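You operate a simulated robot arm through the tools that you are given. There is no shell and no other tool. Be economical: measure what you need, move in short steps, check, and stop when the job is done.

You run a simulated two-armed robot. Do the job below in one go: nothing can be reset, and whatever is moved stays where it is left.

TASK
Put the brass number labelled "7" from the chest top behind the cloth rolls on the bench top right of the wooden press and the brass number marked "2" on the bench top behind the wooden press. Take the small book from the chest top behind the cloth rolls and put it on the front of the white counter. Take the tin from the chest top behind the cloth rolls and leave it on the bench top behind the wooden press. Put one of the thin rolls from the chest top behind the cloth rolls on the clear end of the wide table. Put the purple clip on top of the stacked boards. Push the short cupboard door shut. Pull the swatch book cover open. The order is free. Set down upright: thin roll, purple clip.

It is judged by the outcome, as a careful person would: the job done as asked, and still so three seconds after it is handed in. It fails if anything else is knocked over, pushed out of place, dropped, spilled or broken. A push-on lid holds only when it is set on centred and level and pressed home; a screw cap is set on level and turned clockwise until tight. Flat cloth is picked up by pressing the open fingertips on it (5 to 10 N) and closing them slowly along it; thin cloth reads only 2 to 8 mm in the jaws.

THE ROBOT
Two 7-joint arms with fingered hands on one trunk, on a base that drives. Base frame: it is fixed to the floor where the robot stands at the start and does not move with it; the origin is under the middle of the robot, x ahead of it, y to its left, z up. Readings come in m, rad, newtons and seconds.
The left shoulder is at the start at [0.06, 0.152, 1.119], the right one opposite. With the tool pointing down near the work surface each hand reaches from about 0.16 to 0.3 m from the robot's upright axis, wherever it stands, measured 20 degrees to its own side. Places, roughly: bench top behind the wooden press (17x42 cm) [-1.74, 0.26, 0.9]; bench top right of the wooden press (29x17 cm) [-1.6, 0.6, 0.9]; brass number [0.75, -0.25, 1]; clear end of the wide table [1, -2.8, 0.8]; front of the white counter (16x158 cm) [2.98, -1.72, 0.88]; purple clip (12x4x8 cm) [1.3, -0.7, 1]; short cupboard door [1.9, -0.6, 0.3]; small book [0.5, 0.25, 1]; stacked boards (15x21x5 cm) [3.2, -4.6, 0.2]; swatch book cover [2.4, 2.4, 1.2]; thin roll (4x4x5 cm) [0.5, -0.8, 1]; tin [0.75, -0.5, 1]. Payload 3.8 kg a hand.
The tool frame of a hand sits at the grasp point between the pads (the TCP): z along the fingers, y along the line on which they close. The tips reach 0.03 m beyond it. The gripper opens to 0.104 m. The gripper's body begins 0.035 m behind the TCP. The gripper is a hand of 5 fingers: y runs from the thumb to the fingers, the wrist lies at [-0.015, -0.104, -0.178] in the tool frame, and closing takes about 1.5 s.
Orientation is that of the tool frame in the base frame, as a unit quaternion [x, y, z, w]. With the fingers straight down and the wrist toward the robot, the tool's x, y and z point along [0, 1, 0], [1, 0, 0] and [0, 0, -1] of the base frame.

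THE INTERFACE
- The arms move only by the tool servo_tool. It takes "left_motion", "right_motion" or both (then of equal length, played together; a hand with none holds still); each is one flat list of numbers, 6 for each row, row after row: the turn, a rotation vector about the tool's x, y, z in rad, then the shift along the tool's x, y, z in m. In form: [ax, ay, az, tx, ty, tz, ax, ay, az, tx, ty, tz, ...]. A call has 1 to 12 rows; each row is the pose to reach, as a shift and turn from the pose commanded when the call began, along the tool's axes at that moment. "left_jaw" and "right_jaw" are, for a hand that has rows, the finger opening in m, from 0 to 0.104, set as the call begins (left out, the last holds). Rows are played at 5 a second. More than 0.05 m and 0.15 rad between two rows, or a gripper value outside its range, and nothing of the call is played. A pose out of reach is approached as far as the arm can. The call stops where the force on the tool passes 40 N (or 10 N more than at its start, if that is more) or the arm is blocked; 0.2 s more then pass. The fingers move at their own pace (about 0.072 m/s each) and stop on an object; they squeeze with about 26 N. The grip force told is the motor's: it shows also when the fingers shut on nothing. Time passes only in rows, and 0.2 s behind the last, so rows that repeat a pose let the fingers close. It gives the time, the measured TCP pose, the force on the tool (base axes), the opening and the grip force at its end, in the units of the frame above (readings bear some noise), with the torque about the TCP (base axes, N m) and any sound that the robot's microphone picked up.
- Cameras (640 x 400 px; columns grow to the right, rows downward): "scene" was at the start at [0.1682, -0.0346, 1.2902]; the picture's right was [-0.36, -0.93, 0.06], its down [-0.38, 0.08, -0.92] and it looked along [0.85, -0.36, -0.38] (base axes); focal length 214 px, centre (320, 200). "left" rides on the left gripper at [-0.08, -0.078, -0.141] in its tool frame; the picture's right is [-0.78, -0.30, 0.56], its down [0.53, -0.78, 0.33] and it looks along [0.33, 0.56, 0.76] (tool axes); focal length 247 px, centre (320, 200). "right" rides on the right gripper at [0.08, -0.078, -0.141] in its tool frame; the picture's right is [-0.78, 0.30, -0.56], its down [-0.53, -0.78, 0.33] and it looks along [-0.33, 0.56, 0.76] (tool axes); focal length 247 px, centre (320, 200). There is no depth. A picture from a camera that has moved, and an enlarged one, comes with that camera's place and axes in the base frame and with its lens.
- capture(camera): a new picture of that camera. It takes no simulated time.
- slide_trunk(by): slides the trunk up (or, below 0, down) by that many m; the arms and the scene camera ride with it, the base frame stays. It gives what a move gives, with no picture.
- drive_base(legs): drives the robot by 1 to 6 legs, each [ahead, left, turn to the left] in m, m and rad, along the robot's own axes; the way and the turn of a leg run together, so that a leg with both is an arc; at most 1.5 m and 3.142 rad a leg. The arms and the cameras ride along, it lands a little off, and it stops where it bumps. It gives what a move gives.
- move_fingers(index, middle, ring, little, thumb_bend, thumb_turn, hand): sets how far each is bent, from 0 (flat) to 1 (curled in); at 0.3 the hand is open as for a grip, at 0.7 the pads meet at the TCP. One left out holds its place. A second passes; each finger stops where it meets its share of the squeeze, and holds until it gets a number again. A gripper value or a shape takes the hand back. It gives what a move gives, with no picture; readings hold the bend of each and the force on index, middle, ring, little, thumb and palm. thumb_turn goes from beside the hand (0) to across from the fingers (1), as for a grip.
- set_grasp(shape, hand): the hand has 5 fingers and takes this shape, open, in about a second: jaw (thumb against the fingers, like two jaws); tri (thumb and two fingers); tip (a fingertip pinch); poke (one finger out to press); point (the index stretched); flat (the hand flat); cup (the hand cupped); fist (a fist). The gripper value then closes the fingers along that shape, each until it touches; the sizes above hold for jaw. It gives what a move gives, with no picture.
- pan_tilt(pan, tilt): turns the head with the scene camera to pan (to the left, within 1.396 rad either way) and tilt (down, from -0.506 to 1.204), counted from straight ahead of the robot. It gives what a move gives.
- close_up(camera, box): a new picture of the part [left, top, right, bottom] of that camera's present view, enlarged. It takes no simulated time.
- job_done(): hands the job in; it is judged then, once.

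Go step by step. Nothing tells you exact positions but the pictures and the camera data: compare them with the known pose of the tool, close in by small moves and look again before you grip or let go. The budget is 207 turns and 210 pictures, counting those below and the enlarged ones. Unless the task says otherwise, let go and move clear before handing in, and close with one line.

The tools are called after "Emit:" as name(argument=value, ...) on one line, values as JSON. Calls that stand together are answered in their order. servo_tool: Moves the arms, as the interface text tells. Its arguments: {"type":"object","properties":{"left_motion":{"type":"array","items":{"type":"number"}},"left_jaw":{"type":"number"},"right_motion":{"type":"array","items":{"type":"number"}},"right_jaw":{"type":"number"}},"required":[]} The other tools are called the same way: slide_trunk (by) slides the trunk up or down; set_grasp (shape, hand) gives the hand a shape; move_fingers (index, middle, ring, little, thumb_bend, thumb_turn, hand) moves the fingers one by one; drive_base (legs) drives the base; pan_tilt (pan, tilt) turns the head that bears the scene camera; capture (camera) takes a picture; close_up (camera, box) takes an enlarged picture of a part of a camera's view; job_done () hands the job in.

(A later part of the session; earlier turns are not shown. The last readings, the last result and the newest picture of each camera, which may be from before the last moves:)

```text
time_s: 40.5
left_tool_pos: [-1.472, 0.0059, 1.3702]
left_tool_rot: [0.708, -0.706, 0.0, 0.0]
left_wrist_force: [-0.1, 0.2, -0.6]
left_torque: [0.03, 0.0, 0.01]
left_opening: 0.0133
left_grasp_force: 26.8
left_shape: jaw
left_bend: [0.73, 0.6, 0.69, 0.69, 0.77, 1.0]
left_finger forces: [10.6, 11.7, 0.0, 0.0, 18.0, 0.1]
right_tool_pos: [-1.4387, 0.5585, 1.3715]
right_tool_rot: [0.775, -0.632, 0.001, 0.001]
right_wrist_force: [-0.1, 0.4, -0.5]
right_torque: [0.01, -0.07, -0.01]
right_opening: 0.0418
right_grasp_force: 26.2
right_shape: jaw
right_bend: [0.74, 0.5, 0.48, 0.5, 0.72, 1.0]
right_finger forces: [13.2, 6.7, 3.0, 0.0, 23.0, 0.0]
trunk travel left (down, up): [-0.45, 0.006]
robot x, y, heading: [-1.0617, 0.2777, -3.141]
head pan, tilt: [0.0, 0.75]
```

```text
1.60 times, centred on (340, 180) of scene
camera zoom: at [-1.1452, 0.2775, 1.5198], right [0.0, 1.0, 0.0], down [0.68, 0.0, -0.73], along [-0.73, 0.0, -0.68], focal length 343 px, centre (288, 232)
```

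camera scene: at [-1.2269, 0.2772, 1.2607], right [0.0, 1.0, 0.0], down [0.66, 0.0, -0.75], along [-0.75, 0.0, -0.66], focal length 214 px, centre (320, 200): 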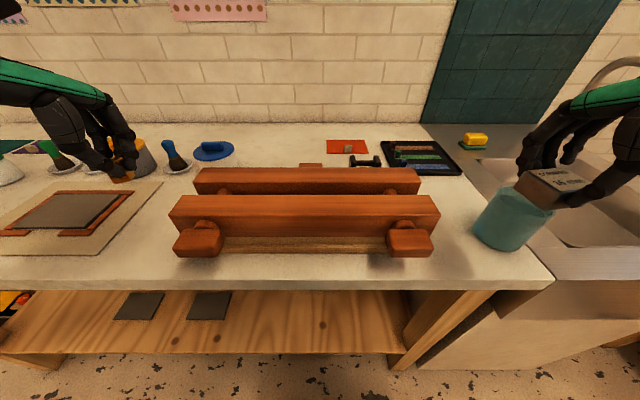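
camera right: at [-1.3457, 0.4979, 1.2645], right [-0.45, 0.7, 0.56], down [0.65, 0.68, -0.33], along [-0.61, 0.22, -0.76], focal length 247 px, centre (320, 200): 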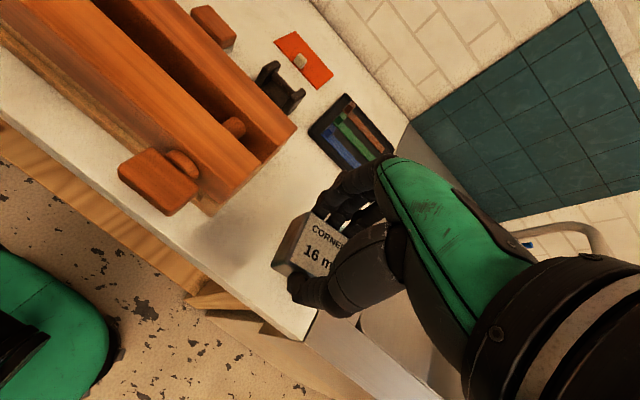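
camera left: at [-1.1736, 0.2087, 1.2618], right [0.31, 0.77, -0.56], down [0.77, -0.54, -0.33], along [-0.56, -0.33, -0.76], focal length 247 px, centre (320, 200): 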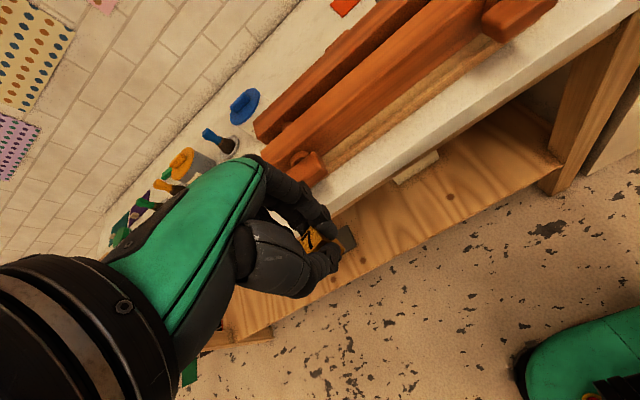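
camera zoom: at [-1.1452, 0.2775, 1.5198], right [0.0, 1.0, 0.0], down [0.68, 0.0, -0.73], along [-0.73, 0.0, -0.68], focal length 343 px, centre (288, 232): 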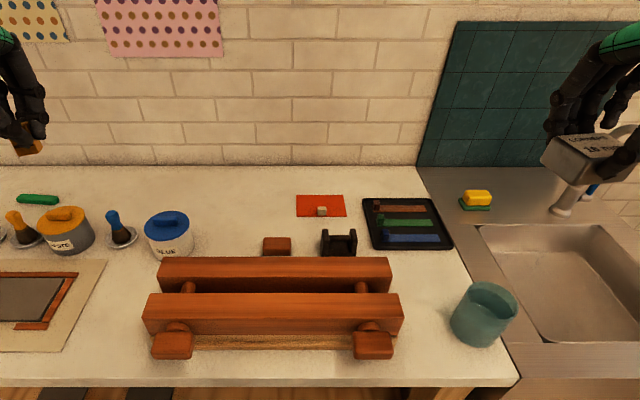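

Behind the press the free gap lies at y 0.05–0.20, x -1.65…-1.82 (between the white jar and the wooden bit). I move left so the right arm can reach it, and bring the tin above it.

Emit:
drive_base(legs=[[0, 0.25, 0]])

Emit:
slide_trunk(by=-0.2)

Emit:
servo_tool(right_motion=[0, 0, 0.025, 0.014, 0.037, 0, 0, 0, 0.05, 0.028, 0.075, 0, 0, 0, 0.075, 0.042, 0.112, 0, 0, 0, 0.1, 0.056, 0.15, 0, 0, 0, 0.125, 0.07, 0.187, 0, 0, 0, 0.15, 0.084, 0.224, 0, 0, 0, 0.175, 0.098, 0.262, 0, 0, 0, 0.2, 0.112, 0.299, 0])

Emit:
capture(camera="right")

Emit:
capture(camera="scene")

```text
time_s: 42.4
left_tool_pos: [-1.4704, -0.243, 1.3719]
left_tool_rot: [0.71, -0.705, 0.002, 0.003]
left_wrist_force: [0.7, 0.3, -0.6]
left_torque: [-0.02, -0.04, 0.0]
left_opening: 0.0134
left_grasp_force: 25.8
left_shape: jaw
left_bend: [0.73, 0.6, 0.69, 0.69, 0.77, 1.0]
left_finger forces: [10.6, 11.6, 0.0, 0.0, 18.1, 0.1]
right_tool_pos: [-1.4389, 0.3108, 1.3727]
right_tool_rot: [0.776, -0.63, 0.001, 0.001]
right_wrist_force: [0.2, 0.2, -1.2]
right_torque: [-0.03, -0.04, 0.01]
right_opening: 0.0418
right_grasp_force: 25.4
right_shape: jaw
right_bend: [0.74, 0.5, 0.48, 0.5, 0.72, 1.0]
right_finger forces: [13.2, 6.8, 3.0, 0.0, 23.1, 0.0]
trunk travel left (down, up): [-0.45, 0.006]
robot x, y, heading: [-1.0628, 0.0298, -3.132]
head pan, tilt: [0.0, 0.75]
```

```text
time_s: 44.5
left_tool_pos: [-1.4685, -0.2474, 1.1706]
left_tool_rot: [0.709, -0.705, 0.0, 0.0]
left_wrist_force: [0.2, 0.2, -1.0]
left_torque: [0.05, 0.04, 0.01]
left_opening: 0.0134
left_grasp_force: 26.2
left_shape: jaw
left_bend: [0.73, 0.6, 0.69, 0.69, 0.77, 1.0]
left_finger forces: [10.5, 11.7, 0.0, 0.0, 18.0, 0.0]
right_tool_pos: [-1.4385, 0.3049, 1.1725]
right_tool_rot: [0.777, -0.63, 0.0, 0.0]
right_wrist_force: [0.0, 0.1, -1.6]
right_torque: [-0.07, 0.05, -0.02]
right_opening: 0.042
right_grasp_force: 25.7
right_shape: jaw
right_bend: [0.74, 0.5, 0.48, 0.5, 0.72, 1.0]
right_finger forces: [13.2, 6.7, 2.9, 0.1, 23.0, 0.0]
trunk travel left (down, up): [-0.25, 0.206]
robot x, y, heading: [-1.061, 0.0304, -3.131]
head pan, tilt: [0.0, 0.75]
```

```text
time_s: 46.3
left_tool_pos: [-1.4707, -0.248, 1.1699]
left_tool_rot: [0.709, -0.705, 0.0, -0.001]
left_wrist_force: [0.2, 0.0, -0.6]
left_torque: [0.0, 0.0, -0.02]
left_opening: 0.013
left_grasp_force: 26.1
left_shape: jaw
left_bend: [0.73, 0.6, 0.69, 0.69, 0.77, 1.0]
left_finger forces: [10.7, 11.8, 0.0, 0.0, 18.0, 0.0]
right_tool_pos: [-1.6947, 0.1552, 1.1726]
right_tool_rot: [0.712, -0.702, 0.0, -0.001]
right_wrist_force: [0.2, -0.4, -1.8]
right_torque: [-0.02, -0.01, 0.02]
right_opening: 0.0419
right_grasp_force: 25.8
right_shape: jaw
right_bend: [0.74, 0.5, 0.49, 0.5, 0.72, 1.0]
right_finger forces: [13.5, 6.7, 3.0, 0.0, 23.2, 0.0]
right hand out of reach, approached as far as the arm can: row 8
trunk travel left (down, up): [-0.25, 0.206]
robot x, y, heading: [-1.0593, 0.0252, -3.134]
head pan, tilt: [0.0, 0.75]
```

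```text
178 pictures are left
camera right: at [-1.6147, 0.0787, 1.314], right [-0.31, 0.77, 0.56], down [0.77, 0.55, -0.33], along [-0.56, 0.33, -0.76], focal length 247 px, centre (320, 200)
```

right: 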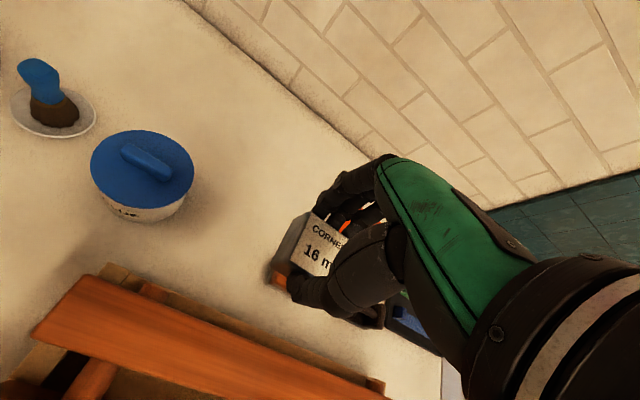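

```text
177 pictures are left
camera scene: at [-1.1931, 0.0265, 1.3043], right [-0.01, 1.0, 0.0], down [0.76, 0.01, -0.65], along [-0.65, -0.01, -0.76], focal length 214 px, centre (320, 200)
```

scene: 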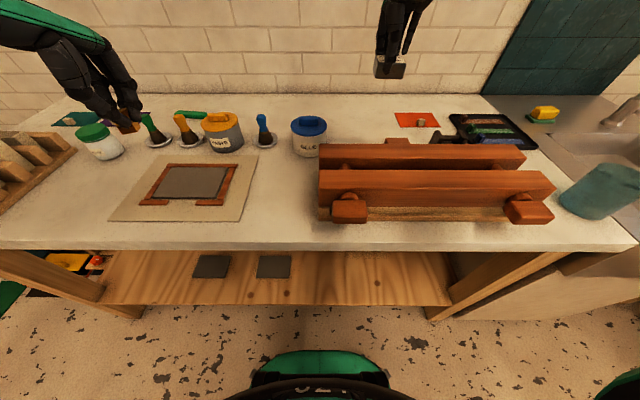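

The arm hits its reach limit, so I bring the base 6 cm closer; the gap between jar and wooden bit is clear.

Emit:
drive_base(legs=[[0.07, 0, 0]])

Emit:
capture(camera="right")

```text
time_s: 47.3
left_tool_pos: [-1.5378, -0.2493, 1.1714]
left_tool_rot: [0.71, -0.704, -0.002, 0.0]
left_wrist_force: [0.1, 0.6, -0.3]
left_torque: [0.03, 0.01, -0.03]
left_opening: 0.013
left_grasp_force: 25.9
left_shape: jaw
left_bend: [0.73, 0.6, 0.69, 0.69, 0.77, 1.0]
left_finger forces: [10.5, 11.8, 0.0, 0.0, 18.0, 0.0]
right_tool_pos: [-1.7596, 0.1523, 1.1756]
right_tool_rot: [0.714, -0.7, 0.0, 0.001]
right_wrist_force: [0.4, 0.0, -1.3]
right_torque: [-0.05, -0.04, -0.02]
right_opening: 0.0421
right_grasp_force: 26.1
right_shape: jaw
right_bend: [0.74, 0.5, 0.49, 0.5, 0.72, 1.0]
right_finger forces: [13.4, 6.7, 3.2, 0.1, 23.3, 0.0]
trunk travel left (down, up): [-0.25, 0.206]
robot x, y, heading: [-1.1317, 0.0267, -3.142]
head pan, tilt: [0.0, 0.75]
```

```text
176 pictures are left
camera right: at [-1.6795, 0.076, 1.3166], right [-0.31, 0.77, 0.56], down [0.77, 0.55, -0.34], along [-0.56, 0.32, -0.76], focal length 247 px, centre (320, 200)
```

right: 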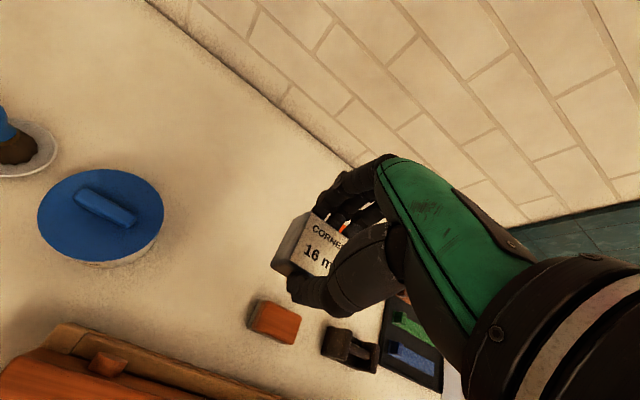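

The wooden bit sits at (-1.733, 0.262); I set the tin at (-1.735, 0.145), lowering toward the surface.

Emit:
servo_tool(right_motion=[0, 0, 0, 0.001, -0.005, 0.047, 0, 0, 0, 0.003, -0.01, 0.094, 0, 0, 0, 0.005, -0.015, 0.141, 0, 0, 0, 0.006, -0.02, 0.188, 0, 0, 0, 0.007, -0.025, 0.23])

Emit:
capture(camera="right")

Emit:
capture(camera="scene")

```text
time_s: 48.5
left_tool_pos: [-1.539, -0.2479, 1.1698]
left_tool_rot: [0.711, -0.704, 0.0, 0.0]
left_wrist_force: [1.0, 0.0, -1.3]
left_torque: [0.03, -0.03, -0.01]
left_opening: 0.0134
left_grasp_force: 25.7
left_shape: jaw
left_bend: [0.73, 0.6, 0.69, 0.69, 0.77, 1.0]
left_finger forces: [10.6, 11.9, 0.1, 0.1, 18.0, 0.1]
right_tool_pos: [-1.7388, 0.1483, 0.9459]
right_tool_rot: [0.714, -0.7, 0.0, 0.0]
right_wrist_force: [0.1, -0.8, -1.3]
right_torque: [0.01, -0.01, 0.01]
right_opening: 0.0418
right_grasp_force: 26.6
right_shape: jaw
right_bend: [0.74, 0.5, 0.49, 0.5, 0.72, 1.0]
right_finger forces: [13.3, 6.7, 3.2, 0.0, 22.9, 0.1]
trunk travel left (down, up): [-0.25, 0.206]
robot x, y, heading: [-1.1286, 0.025, -3.134]
head pan, tilt: [0.0, 0.75]
```

```text
175 pictures are left
camera right: at [-1.6572, 0.0721, 1.0883], right [-0.31, 0.77, 0.56], down [0.77, 0.55, -0.33], along [-0.56, 0.32, -0.76], focal length 247 px, centre (320, 200)
```

right: 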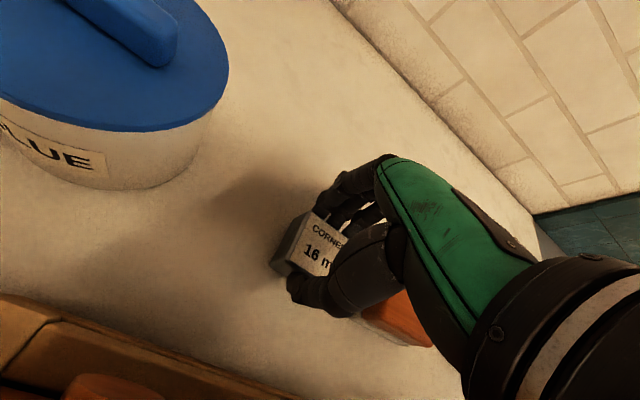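

```text
174 pictures are left
camera scene: at [-1.2621, 0.0255, 1.3044], right [-0.01, 1.0, 0.0], down [0.76, 0.01, -0.65], along [-0.65, -0.01, -0.76], focal length 214 px, centre (320, 200)
```

scene: 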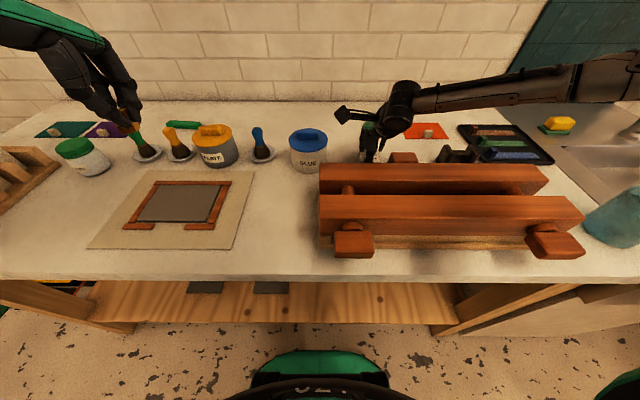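

Emit:
servo_tool(right_motion=[0, 0, 0, 0, 0, 0.006, 0, 0, 0, 0, 0, 0.012, 0, 0, 0, 0, 0, 0.018])

```text
time_s: 49.3
left_tool_pos: [-1.5379, -0.2482, 1.1712]
left_tool_rot: [0.709, -0.705, -0.001, 0.001]
left_wrist_force: [-0.1, -0.5, -0.8]
left_torque: [0.03, -0.02, -0.01]
left_opening: 0.0133
left_grasp_force: 25.8
left_shape: jaw
left_bend: [0.73, 0.6, 0.69, 0.69, 0.77, 1.0]
left_finger forces: [10.6, 11.7, 0.1, 0.0, 18.1, 0.0]
right_tool_pos: [-1.7408, 0.1449, 0.941]
right_tool_rot: [0.713, -0.701, -0.005, 0.012]
right_wrist_force: [6.3, 1.7, 21.8]
right_torque: [0.1, -0.29, -0.01]
right_opening: 0.0438
right_grasp_force: 26.1
right_shape: jaw
right_bend: [0.74, 0.51, 0.49, 0.51, 0.72, 1.0]
right_finger forces: [13.3, 6.9, 3.1, 0.5, 29.0, 0.0]
trunk travel left (down, up): [-0.25, 0.206]
robot x, y, heading: [-1.1316, 0.0269, -3.131]
head pan, tilt: [0.0, 0.75]
stopped in row 3 (right hand): the force on the tool passed its limit at 42 N (the readings are from after the stop); the commanded pose is now the measured one
```

Emit:
capture(camera="right")

Emit:
close_up(camera="scene", box=[280, 60, 580, 270])

```text
173 pictures are left
camera right: at [-1.6575, 0.0704, 1.0815], right [-0.3, 0.78, 0.56], down [0.76, 0.55, -0.36], along [-0.58, 0.32, -0.75], focal length 247 px, centre (320, 200)
```

right: 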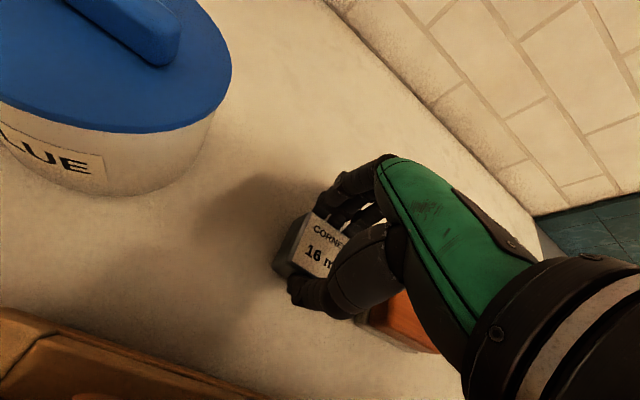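

```text
1.90 times, centred on (430, 165) of scene
camera zoom: at [-1.2586, 0.0253, 1.3048], right [-0.01, 1.0, 0.0], down [0.76, 0.01, -0.65], along [-0.65, -0.01, -0.76], focal length 408 px, centre (110, 267)
```

zoom: 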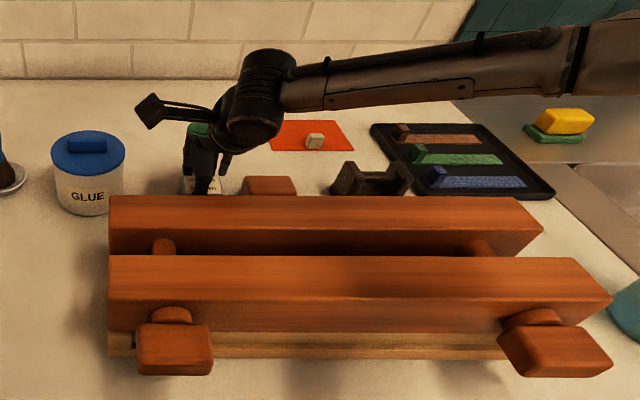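

A triangulation of the red tag gives bench z≈0.905, so the tin is in contact with the bench. Relax the press slightly, open, and rise.

Emit:
servo_tool(right_motion=[0, 0, 0, 0, 0, -0.001, 0, 0, 0, 0, 0, -0.001, 0, 0, 0, 0, 0, -0.001, 0, 0, 0, 0, 0, -0.001, 0, 0, 0, 0, 0, -0.001], right_jaw=0.07)

Emit:
servo_tool(right_motion=[0, 0, 0, 0, 0, -0.03, 0, 0, 0, 0, 0, -0.07, 0, 0, 0, 0, 0, -0.11, 0, 0, 0, 0, 0, -0.15, 0, 0, 0, 0, 0, -0.19, 0, 0, 0, 0, 0, -0.23, 0, 0, 0, 0, -0.04, -0.23, 0, 0, 0, 0, -0.08, -0.23, 0, 0, 0, 0, -0.12, -0.23, 0, 0, 0, 0, -0.16, -0.23, 0, 0, 0, 0, -0.2, -0.23])

Emit:
capture(camera="right")

Emit:
capture(camera="scene")

```text
time_s: 50.5
left_tool_pos: [-1.5391, -0.2476, 1.1714]
left_tool_rot: [0.71, -0.705, 0.0, 0.0]
left_wrist_force: [0.0, 0.0, -1.3]
left_torque: [0.06, 0.0, 0.02]
left_opening: 0.0134
left_grasp_force: 26.1
left_shape: jaw
left_bend: [0.73, 0.6, 0.69, 0.69, 0.77, 1.0]
left_finger forces: [10.6, 11.7, 0.0, 0.0, 17.9, 0.1]
right_tool_pos: [-1.742, 0.1462, 0.9361]
right_tool_rot: [0.714, -0.7, -0.004, 0.007]
right_wrist_force: [-0.1, -0.7, 0.1]
right_torque: [-0.02, -0.02, -0.02]
right_opening: 0.0698
right_grasp_force: 0.1
right_shape: jaw
right_bend: [0.28, 0.38, 0.35, 0.35, 0.6, 1.0]
right_finger forces: [0.0, 0.0, 0.0, 0.1, 0.0, 0.0]
trunk travel left (down, up): [-0.25, 0.206]
robot x, y, heading: [-1.13, 0.0273, -3.131]
head pan, tilt: [0.0, 0.75]
```

```text
time_s: 52.9
left_tool_pos: [-1.5378, -0.2478, 1.1714]
left_tool_rot: [0.71, -0.704, -0.001, 0.001]
left_wrist_force: [-0.1, -0.6, -1.2]
left_torque: [-0.01, 0.01, 0.01]
left_opening: 0.013
left_grasp_force: 26.1
left_shape: jaw
left_bend: [0.73, 0.6, 0.69, 0.69, 0.77, 1.0]
left_finger forces: [10.4, 11.8, 0.0, 0.0, 18.0, 0.0]
right_tool_pos: [-1.5352, 0.1503, 1.164]
right_tool_rot: [0.713, -0.701, -0.004, 0.009]
right_wrist_force: [0.6, 0.8, 0.1]
right_torque: [-0.01, 0.01, 0.0]
right_opening: 0.07
right_grasp_force: 0.0
right_shape: jaw
right_bend: [0.28, 0.38, 0.35, 0.35, 0.6, 1.0]
right_finger forces: [0.0, 0.0, 0.0, 0.0, 0.0, 0.0]
trunk travel left (down, up): [-0.25, 0.206]
robot x, y, heading: [-1.1305, 0.0268, -3.132]
head pan, tilt: [0.0, 0.75]
```

```text
171 pictures are left
camera right: at [-1.4539, 0.075, 1.3044], right [-0.3, 0.77, 0.56], down [0.76, 0.55, -0.35], along [-0.57, 0.32, -0.75], focal length 247 px, centre (320, 200)
```

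right: 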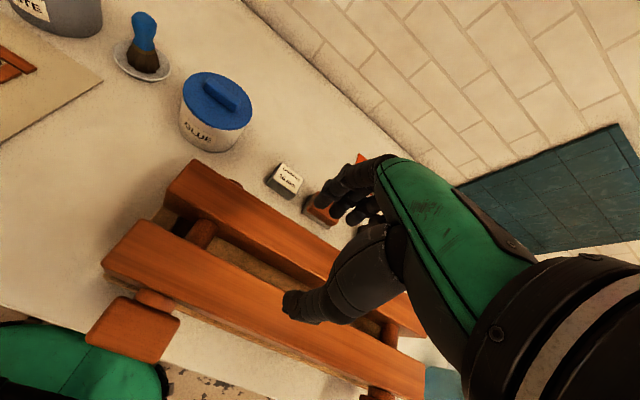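

```text
170 pictures are left
camera scene: at [-1.2597, 0.0255, 1.3047], right [-0.01, 1.0, 0.0], down [0.76, 0.01, -0.65], along [-0.65, -0.01, -0.76], focal length 214 px, centre (320, 200)
```

scene: 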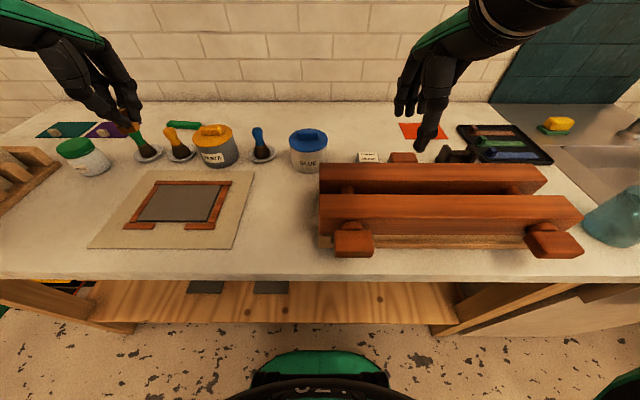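

The tin stands behind the press. Now I back off and move right to place the 7 beside the press with the left hand.

Emit:
drive_base(legs=[[-0.13, 0, 0], [0, -0.56, 0]])

Emit:
capture(camera="scene")

Emit:
capture(camera="left")

```text
time_s: 57.1
left_tool_pos: [-1.4127, 0.3203, 1.171]
left_tool_rot: [0.713, -0.701, 0.0, 0.0]
left_wrist_force: [0.1, -0.8, -1.3]
left_torque: [0.01, 0.0, 0.0]
left_opening: 0.0134
left_grasp_force: 26.3
left_shape: jaw
left_bend: [0.73, 0.6, 0.69, 0.69, 0.77, 1.0]
left_finger forces: [10.5, 11.8, 0.0, 0.0, 18.0, 0.1]
right_tool_pos: [-1.416, 0.7193, 1.1648]
right_tool_rot: [0.717, -0.697, -0.003, 0.007]
right_wrist_force: [-0.1, 0.3, -0.3]
right_torque: [0.03, 0.01, 0.02]
right_opening: 0.0697
right_grasp_force: 0.1
right_shape: jaw
right_bend: [0.28, 0.38, 0.35, 0.35, 0.6, 1.0]
right_finger forces: [0.0, 0.0, 0.0, 0.1, 0.0, 0.1]
trunk travel left (down, up): [-0.25, 0.206]
robot x, y, heading: [-1.0096, 0.601, -3.125]
head pan, tilt: [0.0, 0.75]
```

```text
169 pictures are left
camera scene: at [-1.1377, 0.5969, 1.3045], right [-0.02, 1.0, 0.0], down [0.76, 0.01, -0.65], along [-0.65, -0.01, -0.76], focal length 214 px, centre (320, 200)
```

scene: 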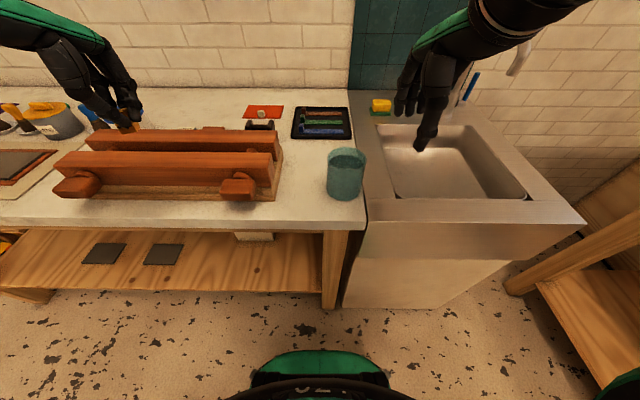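

```text
168 pictures are left
camera left: at [-1.3375, 0.4019, 1.3117], right [0.28, 0.78, -0.56], down [0.79, -0.52, -0.33], along [-0.55, -0.34, -0.76], focal length 247 px, centre (320, 200)
```

left: 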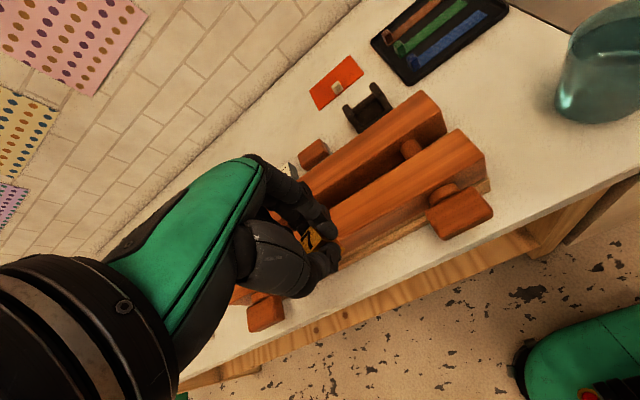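

The clear spot is around (-1.635, 0.575), between the tray, press and cup. I bring the 7 above it.

Emit:
servo_tool(left_motion=[0, 0, 0, -0.037, 0.031, 0, 0, 0, 0, -0.074, 0.062, 0, 0, 0, 0, -0.111, 0.093, 0, 0, 0, 0, -0.148, 0.125, 0, 0, 0, 0, -0.185, 0.156, 0, 0, 0, 0, -0.222, 0.187, 0, 0, 0, 0, -0.259, 0.218, 0, 0, 0, 0, -0.259, 0.218, 0.045, 0, 0, 0, -0.259, 0.218, 0.09, 0, 0, 0, -0.259, 0.218, 0.135, 0, 0, 0, -0.259, 0.218, 0.18])

Emit:
capture(camera="left")

Emit:
capture(camera="scene")

```text
time_s: 59.5
left_tool_pos: [-1.636, 0.5754, 0.9913]
left_tool_rot: [0.714, -0.7, 0.0, 0.0]
left_wrist_force: [-0.6, 0.0, -1.0]
left_torque: [0.02, 0.0, 0.04]
left_opening: 0.0134
left_grasp_force: 25.6
left_shape: jaw
left_bend: [0.73, 0.6, 0.69, 0.69, 0.78, 1.0]
left_finger forces: [10.4, 11.9, 0.1, 0.1, 17.8, 0.1]
right_tool_pos: [-1.4163, 0.7198, 1.1633]
right_tool_rot: [0.717, -0.697, -0.004, 0.008]
right_wrist_force: [-0.3, -0.7, 0.7]
right_torque: [0.0, 0.01, 0.0]
right_opening: 0.0698
right_grasp_force: 0.0
right_shape: jaw
right_bend: [0.28, 0.38, 0.35, 0.35, 0.6, 1.0]
right_finger forces: [0.0, 0.0, 0.1, 0.0, 0.0, 0.0]
trunk travel left (down, up): [-0.25, 0.206]
robot x, y, heading: [-1.0076, 0.5999, -3.125]
head pan, tilt: [0.0, 0.75]
```

```text
167 pictures are left
camera left: at [-1.5606, 0.657, 1.1326], right [0.28, 0.78, -0.56], down [0.79, -0.52, -0.33], along [-0.55, -0.34, -0.76], focal length 247 px, centre (320, 200)
```

left: 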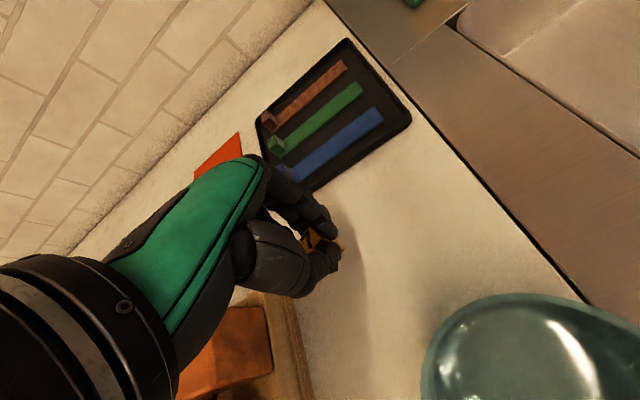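

```text
166 pictures are left
camera scene: at [-1.1385, 0.5971, 1.3044], right [-0.02, 1.0, 0.0], down [0.76, 0.01, -0.65], along [-0.65, -0.01, -0.76], focal length 214 px, centre (320, 200)
```

scene: 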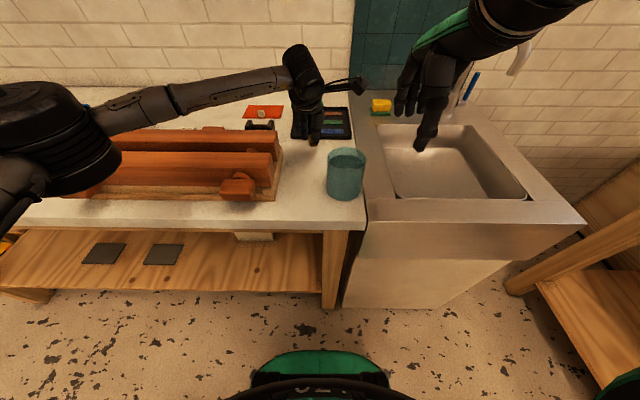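

Good spot and clear all round. Lowering in gentle steps.

Emit:
servo_tool(left_motion=[0, 0, 0, 0, 0, 0.02, 0, 0, 0, 0, 0, 0.04, 0, 0, 0, 0, 0, 0.046, 0, 0, 0, 0, 0, 0.049, 0, 0, 0, 0, 0, 0.052])

Emit:
capture(camera="left")

```text
time_s: 60.7
left_tool_pos: [-1.6337, 0.5771, 0.9403]
left_tool_rot: [0.713, -0.702, -0.002, 0.001]
left_wrist_force: [2.6, 0.0, 10.2]
left_torque: [-0.05, 0.09, -0.01]
left_opening: 0.0134
left_grasp_force: 25.8
left_shape: jaw
left_bend: [0.73, 0.6, 0.69, 0.69, 0.78, 1.0]
left_finger forces: [10.8, 12.4, 0.1, 0.1, 21.3, 0.0]
right_tool_pos: [-1.4134, 0.7212, 1.1644]
right_tool_rot: [0.716, -0.698, -0.005, 0.008]
right_wrist_force: [0.0, -0.3, -0.1]
right_torque: [0.01, 0.02, 0.04]
right_opening: 0.0698
right_grasp_force: 0.0
right_shape: jaw
right_bend: [0.28, 0.38, 0.35, 0.35, 0.6, 1.0]
right_finger forces: [0.0, 0.1, 0.1, 0.0, 0.0, 0.1]
trunk travel left (down, up): [-0.25, 0.206]
robot x, y, heading: [-1.0071, 0.5996, -3.118]
head pan, tilt: [0.0, 0.75]
```

```text
165 pictures are left
camera left: at [-1.5572, 0.6584, 1.0821], right [0.28, 0.78, -0.56], down [0.78, -0.52, -0.34], along [-0.55, -0.34, -0.76], focal length 247 px, centre (320, 200)
```

left: 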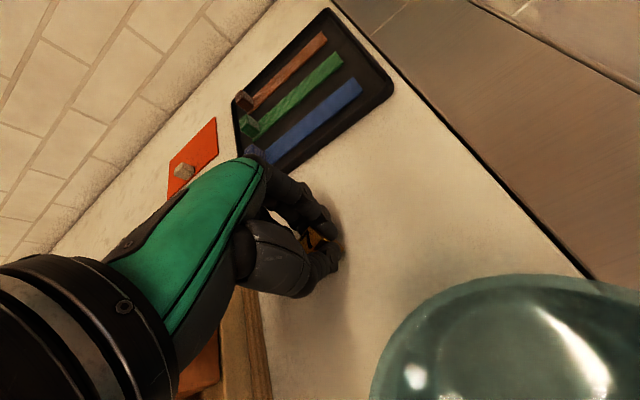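

Contact at 10 N. Opening and lifting away.

Emit:
servo_tool(left_motion=[0, 0, 0, 0, 0, -0.001, 0, 0, 0, 0, 0, -0.001, 0, 0, 0, 0, 0, -0.001, 0, 0, 0, 0, 0, -0.001, 0, 0, 0, 0, 0, -0.001], left_jaw=0.06)

Emit:
servo_tool(left_motion=[0, 0, 0, 0, 0, -0.03, 0, 0, 0, 0, 0, -0.07, 0, 0, 0, 0, 0, -0.11, 0, 0, 0, 0, 0, -0.15, 0, 0, 0, 0, 0, -0.19, 0, 0, 0, 0, -0.01, -0.23, 0, 0, 0, 0.02, -0.05, -0.23, 0, 0, 0, 0.04, -0.09, -0.23, 0, 0, 0, 0.06, -0.13, -0.23, 0, 0, 0, 0.08, -0.17, -0.23, 0, 0, 0, 0.1, -0.21, -0.23])

Emit:
capture(camera="left")

Emit:
close_up(camera="scene", box=[180, 80, 420, 230])

```text
time_s: 61.9
left_tool_pos: [-1.6343, 0.5774, 0.9402]
left_tool_rot: [0.714, -0.701, 0.0, 0.0]
left_wrist_force: [0.2, -0.1, -0.3]
left_torque: [-0.01, -0.01, 0.03]
left_opening: 0.0597
left_grasp_force: 0.1
left_shape: jaw
left_bend: [0.74, 0.42, 0.38, 0.43, 0.66, 1.0]
left_finger forces: [0.0, 0.0, 0.1, 0.0, 0.0, 0.0]
right_tool_pos: [-1.4157, 0.7208, 1.1636]
right_tool_rot: [0.717, -0.697, -0.004, 0.008]
right_wrist_force: [0.1, -0.7, 0.1]
right_torque: [-0.02, -0.01, -0.03]
right_opening: 0.0697
right_grasp_force: 0.1
right_shape: jaw
right_bend: [0.28, 0.38, 0.35, 0.35, 0.6, 1.0]
right_finger forces: [0.1, 0.0, 0.1, 0.0, 0.1, 0.1]
trunk travel left (down, up): [-0.25, 0.206]
robot x, y, heading: [-1.0073, 0.5995, -3.123]
head pan, tilt: [0.0, 0.75]
```

```text
time_s: 64.3
left_tool_pos: [-1.4217, 0.4788, 1.1684]
left_tool_rot: [0.714, -0.701, -0.001, 0.001]
left_wrist_force: [0.2, -0.2, 0.0]
left_torque: [0.03, 0.01, -0.02]
left_opening: 0.0599
left_grasp_force: 0.1
left_shape: jaw
left_bend: [0.74, 0.41, 0.38, 0.43, 0.66, 1.0]
left_finger forces: [0.0, 0.0, 0.0, 0.0, 0.0, 0.0]
right_tool_pos: [-1.4147, 0.7194, 1.1649]
right_tool_rot: [0.717, -0.697, -0.005, 0.007]
right_wrist_force: [-0.2, -0.1, 0.0]
right_torque: [-0.01, -0.02, -0.01]
right_opening: 0.0698
right_grasp_force: 0.1
right_shape: jaw
right_bend: [0.28, 0.38, 0.35, 0.35, 0.6, 1.0]
right_finger forces: [0.0, 0.1, 0.0, 0.0, 0.1, 0.1]
trunk travel left (down, up): [-0.25, 0.206]
robot x, y, heading: [-1.0089, 0.601, -3.122]
head pan, tilt: [0.0, 0.75]
```

```text
164 pictures are left
camera left: at [-1.3465, 0.5599, 1.3101], right [0.28, 0.78, -0.56], down [0.79, -0.52, -0.33], along [-0.55, -0.34, -0.76], focal length 247 px, centre (320, 200)
```

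left: 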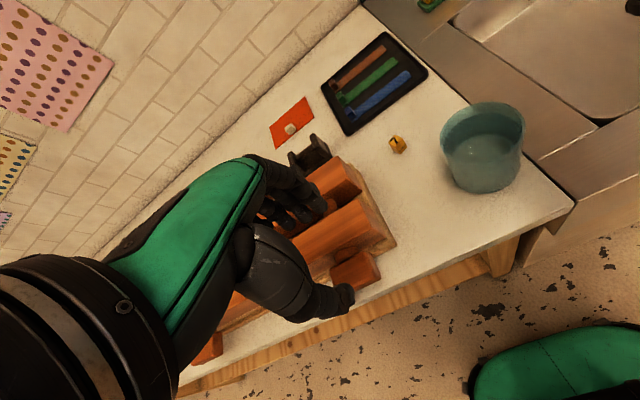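

```text
2.67 times, centred on (300, 155) of scene
camera zoom: at [-1.1362, 0.5964, 1.3047], right [-0.02, 1.0, 0.0], down [0.76, 0.01, -0.65], along [-0.65, -0.01, -0.76], focal length 572 px, centre (373, 320)
```

zoom: 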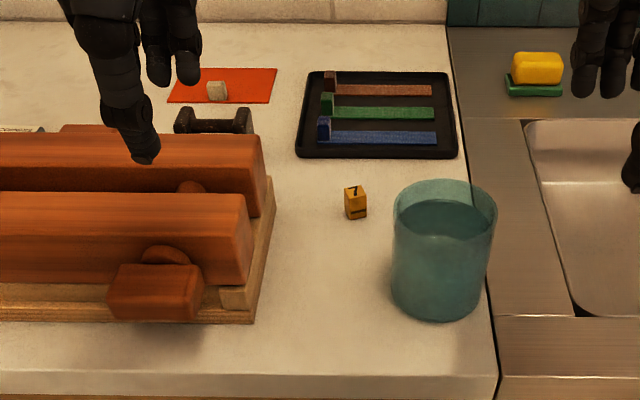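

The 7 and tin are in place. Now I return to the chest for the "2" and a thin roll.

Emit:
drive_base(legs=[[-0.4, 0, 0], [0, 0, 3.12], [0, -1.05, 0], [0.6, 0, 0]])

Emit:
pan_tilt(pan=0.0, tilt=0.7)

Emit:
capture(camera="scene")

```text
time_s: 82.0
left_tool_pos: [0.4292, -0.2804, 1.169]
left_tool_rot: [0.702, 0.712, 0.001, 0.0]
left_wrist_force: [-0.4, -0.5, 0.9]
left_torque: [-0.02, 0.0, 0.0]
left_opening: 0.0596
left_grasp_force: 0.2
left_shape: jaw
left_bend: [0.74, 0.41, 0.38, 0.43, 0.66, 1.0]
left_finger forces: [0.0, 0.0, 0.0, 0.0, 0.1, 0.1]
right_tool_pos: [0.4213, -0.5198, 1.1635]
right_tool_rot: [0.698, 0.716, 0.008, 0.003]
right_wrist_force: [0.3, 0.5, 0.1]
right_torque: [-0.04, -0.02, -0.02]
right_opening: 0.0698
right_grasp_force: 0.0
right_shape: jaw
right_bend: [0.28, 0.38, 0.35, 0.35, 0.6, 1.0]
right_finger forces: [0.0, 0.0, 0.0, 0.0, 0.0, 0.1]
trunk travel left (down, up): [-0.25, 0.206]
robot x, y, heading: [0.0129, -0.3966, 0.015]
head pan, tilt: [0.0, 0.75]
```

```text
time_s: 82.6
left_tool_pos: [0.4295, -0.2803, 1.168]
left_tool_rot: [0.701, 0.713, 0.001, 0.0]
left_wrist_force: [0.0, 0.3, 0.8]
left_torque: [-0.03, -0.01, 0.01]
left_opening: 0.0597
left_grasp_force: 0.2
left_shape: jaw
left_bend: [0.74, 0.41, 0.38, 0.43, 0.66, 1.0]
left_finger forces: [0.1, 0.1, 0.1, 0.0, 0.0, 0.0]
right_tool_pos: [0.4209, -0.5207, 1.1638]
right_tool_rot: [0.698, 0.716, 0.007, 0.004]
right_wrist_force: [-0.4, 1.0, -0.2]
right_torque: [-0.05, 0.01, 0.02]
right_opening: 0.0697
right_grasp_force: 0.1
right_shape: jaw
right_bend: [0.28, 0.38, 0.35, 0.35, 0.6, 1.0]
right_finger forces: [0.1, 0.0, 0.0, 0.0, 0.0, 0.0]
trunk travel left (down, up): [-0.25, 0.206]
robot x, y, heading: [0.0142, -0.4019, 0.021]
head pan, tilt: [0.0, 0.7]
```

```text
162 pictures are left
camera scene: at [0.1477, -0.3974, 1.3085], right [0.02, -1.0, 0.0], down [-0.73, -0.01, -0.69], along [0.69, 0.01, -0.73], focal length 214 px, centre (320, 200)
```

scene: 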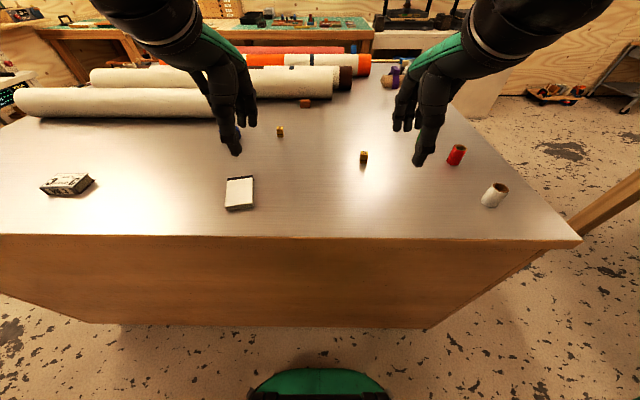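

Emit:
drive_base(legs=[[0, -0.06, -0.02], [0.1, 0, 0]])

Emit:
capture(camera="scene")

Emit:
close_up(camera="scene", box=[240, 110, 340, 170])

Emit:
close_up(camera="scene", box=[420, 120, 580, 240])

```text
time_s: 84.3
left_tool_pos: [0.5309, -0.3523, 1.1691]
left_tool_rot: [0.708, 0.707, 0.001, 0.0]
left_wrist_force: [-0.3, 1.0, -0.1]
left_torque: [-0.02, 0.0, 0.0]
left_opening: 0.0596
left_grasp_force: 0.0
left_shape: jaw
left_bend: [0.74, 0.41, 0.38, 0.43, 0.66, 1.0]
left_finger forces: [0.0, 0.0, 0.0, 0.1, 0.1, 0.0]
right_tool_pos: [0.5187, -0.5914, 1.1638]
right_tool_rot: [0.704, 0.71, 0.009, 0.004]
right_wrist_force: [0.0, 0.5, -0.2]
right_torque: [-0.02, -0.01, -0.01]
right_opening: 0.0696
right_grasp_force: 0.1
right_shape: jaw
right_bend: [0.28, 0.38, 0.35, 0.35, 0.6, 1.0]
right_finger forces: [0.1, 0.1, 0.0, 0.0, 0.0, 0.0]
trunk travel left (down, up): [-0.25, 0.206]
robot x, y, heading: [0.1124, -0.463, -0.002]
head pan, tilt: [0.0, 0.7]
```

```text
161 pictures are left
camera scene: at [0.247, -0.4644, 1.3087], right [0.0, -1.0, 0.0], down [-0.73, 0.0, -0.69], along [0.69, 0.0, -0.73], focal length 214 px, centre (320, 200)
```

scene: 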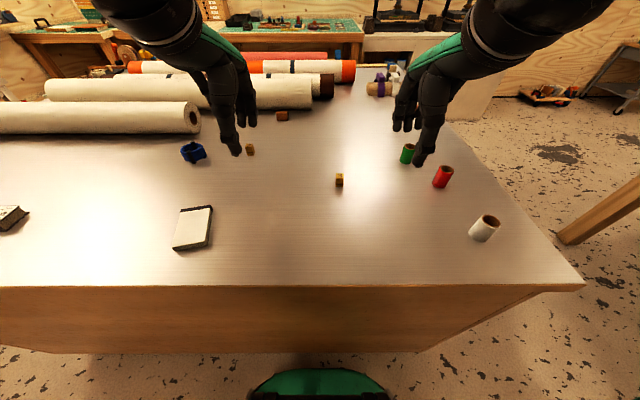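

```text
6.40 times, centred on (290, 140) of scene
camera zoom: at [0.247, -0.4644, 1.3087], right [0.0, -1.0, 0.0], down [-0.73, 0.0, -0.69], along [0.69, 0.0, -0.73], focal length 1373 px, centre (512, 584)
```

zoom: 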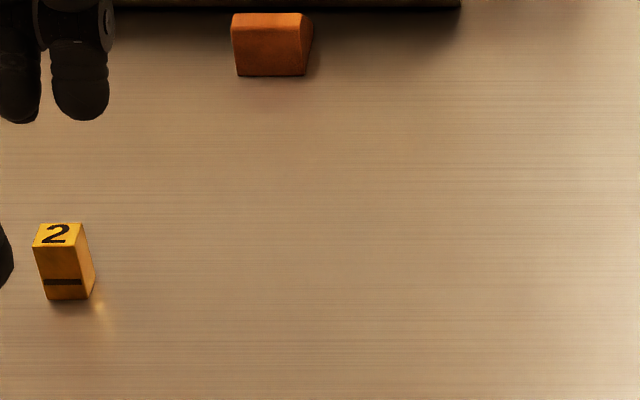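

```text
3.33 times, centred on (500, 180) of scene
camera zoom: at [0.247, -0.4644, 1.3087], right [0.0, -1.0, 0.0], down [-0.73, 0.0, -0.69], along [0.69, 0.0, -0.73], focal length 715 px, centre (-280, 267)
```

zoom: 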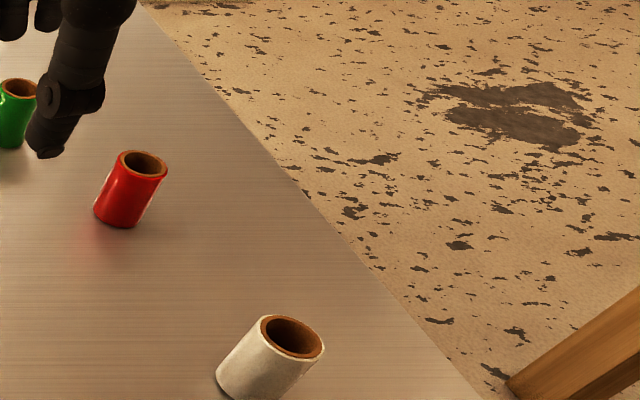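

The "2" is at about (0.793, -0.257) and the white roll at (0.497, -0.789). Left hand goes over the 2, right hand over the white roll.

Emit:
servo_tool(left_motion=[0, 0, 0, 0.0136, 0.0374, 0.0157, 0, 0, 0, 0.0271, 0.0749, 0.0311, 0, 0, 0, 0.0407, 0.1123, 0.0467, 0, 0, 0, 0.0543, 0.1497, 0.0623, 0, 0, 0, 0.0679, 0.1871, 0.0779, 0, 0, 0, 0.0814, 0.2246, 0.0934, 0, 0, 0, 0.095, 0.262, 0.109], right_motion=[0, 0, 0, -0.0283, -0.0031, 0.0157, 0, 0, 0, -0.0566, -0.0063, 0.0311, 0, 0, 0, -0.0849, -0.0094, 0.0467, 0, 0, 0, -0.1131, -0.0126, 0.0623, 0, 0, 0, -0.1414, -0.0157, 0.0779, 0, 0, 0, -0.1697, -0.0189, 0.0934, 0, 0, 0, -0.198, -0.022, 0.109], right_jaw=0.09, left_jaw=0.06)

Emit:
capture(camera="left")

Emit:
capture(camera="right")

```text
time_s: 85.9
left_tool_pos: [0.7969, -0.2559, 1.0607]
left_tool_rot: [0.709, 0.705, 0.001, -0.001]
left_wrist_force: [0.1, 0.3, 0.4]
left_torque: [0.01, 0.01, 0.0]
left_opening: 0.0596
left_grasp_force: 0.1
left_shape: jaw
left_bend: [0.74, 0.41, 0.38, 0.43, 0.66, 1.0]
left_finger forces: [0.0, 0.0, 0.0, 0.0, 0.0, 0.1]
right_tool_pos: [0.5022, -0.7881, 1.0537]
right_tool_rot: [0.704, 0.71, 0.007, 0.004]
right_wrist_force: [-0.2, -0.7, 0.1]
right_torque: [0.0, 0.03, 0.05]
right_opening: 0.0897
right_grasp_force: 0.0
right_shape: jaw
right_bend: [0.27, 0.33, 0.31, 0.32, 0.42, 0.98]
right_finger forces: [0.1, 0.0, 0.1, 0.0, 0.0, 0.1]
trunk travel left (down, up): [-0.25, 0.206]
robot x, y, heading: [0.1134, -0.4671, -0.007]
head pan, tilt: [0.0, 0.7]
```

```text
158 pictures are left
camera left: at [0.718, -0.3358, 1.2018], right [-0.3, -0.77, -0.56], down [-0.77, 0.54, -0.33], along [0.56, 0.33, -0.76], focal length 247 px, centre (320, 200)
```

left: 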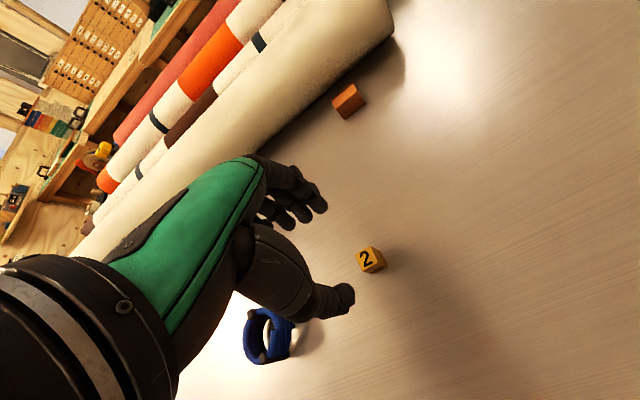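

```text
157 pictures are left
camera right: at [0.4223, -0.7074, 1.1937], right [0.29, -0.78, 0.56], down [-0.77, -0.54, -0.35], along [0.57, -0.32, -0.75], focal length 247 px, centre (320, 200)
```

right: 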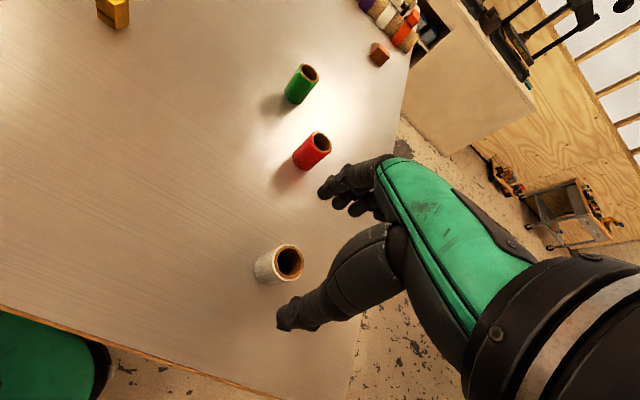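

Both aligned; lowering and closing.

Emit:
servo_tool(left_motion=[0, 0, 0, -0.001, -0.002, 0.03, 0, 0, 0, -0.001, -0.004, 0.06, 0, 0, 0, -0.001, -0.004, 0.089], right_motion=[0, 0, 0, 0, -0.002, 0.03, 0, 0, 0, -0.001, -0.004, 0.06, 0, 0, 0, -0.001, -0.004, 0.081])

Emit:
capture(camera="left")

Emit:
capture(camera="right")

```text
time_s: 86.7
left_tool_pos: [0.7898, -0.2564, 0.9711]
left_tool_rot: [0.708, 0.706, 0.001, -0.001]
left_wrist_force: [-0.1, 0.2, -0.2]
left_torque: [0.0, 0.03, 0.01]
left_opening: 0.0597
left_grasp_force: 0.1
left_shape: jaw
left_bend: [0.74, 0.41, 0.38, 0.43, 0.66, 1.0]
left_finger forces: [0.1, 0.0, 0.1, 0.0, 0.0, 0.0]
right_tool_pos: [0.4991, -0.7889, 0.9719]
right_tool_rot: [0.704, 0.71, 0.008, 0.004]
right_wrist_force: [-0.2, 1.0, 0.4]
right_torque: [-0.01, -0.04, 0.02]
right_opening: 0.0895
right_grasp_force: 0.0
right_shape: jaw
right_bend: [0.27, 0.33, 0.31, 0.32, 0.42, 0.98]
right_finger forces: [0.0, 0.0, 0.1, 0.1, 0.0, 0.1]
trunk travel left (down, up): [-0.25, 0.206]
robot x, y, heading: [0.1108, -0.4626, -0.001]
head pan, tilt: [0.0, 0.7]
```

```text
156 pictures are left
camera left: at [0.7116, -0.3371, 1.1123], right [-0.3, -0.77, -0.56], down [-0.78, 0.54, -0.33], along [0.56, 0.33, -0.76], focal length 247 px, centre (320, 200)
```

left: 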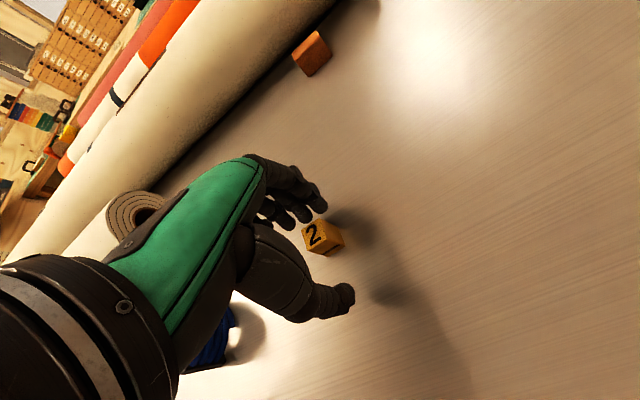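

```text
155 pictures are left
camera right: at [0.4197, -0.7084, 1.1118], right [0.29, -0.78, 0.56], down [-0.77, -0.54, -0.35], along [0.57, -0.33, -0.75], focal length 247 px, centre (320, 200)
```

right: 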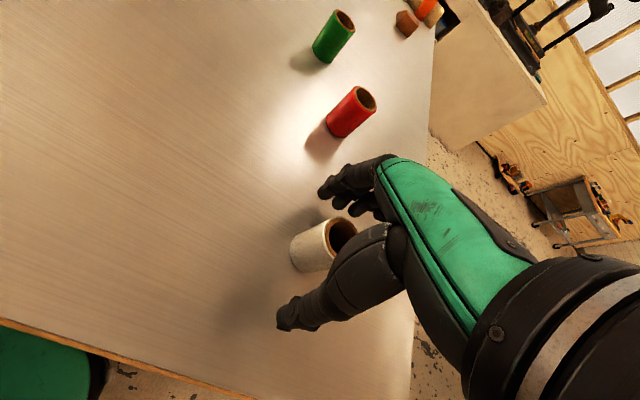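

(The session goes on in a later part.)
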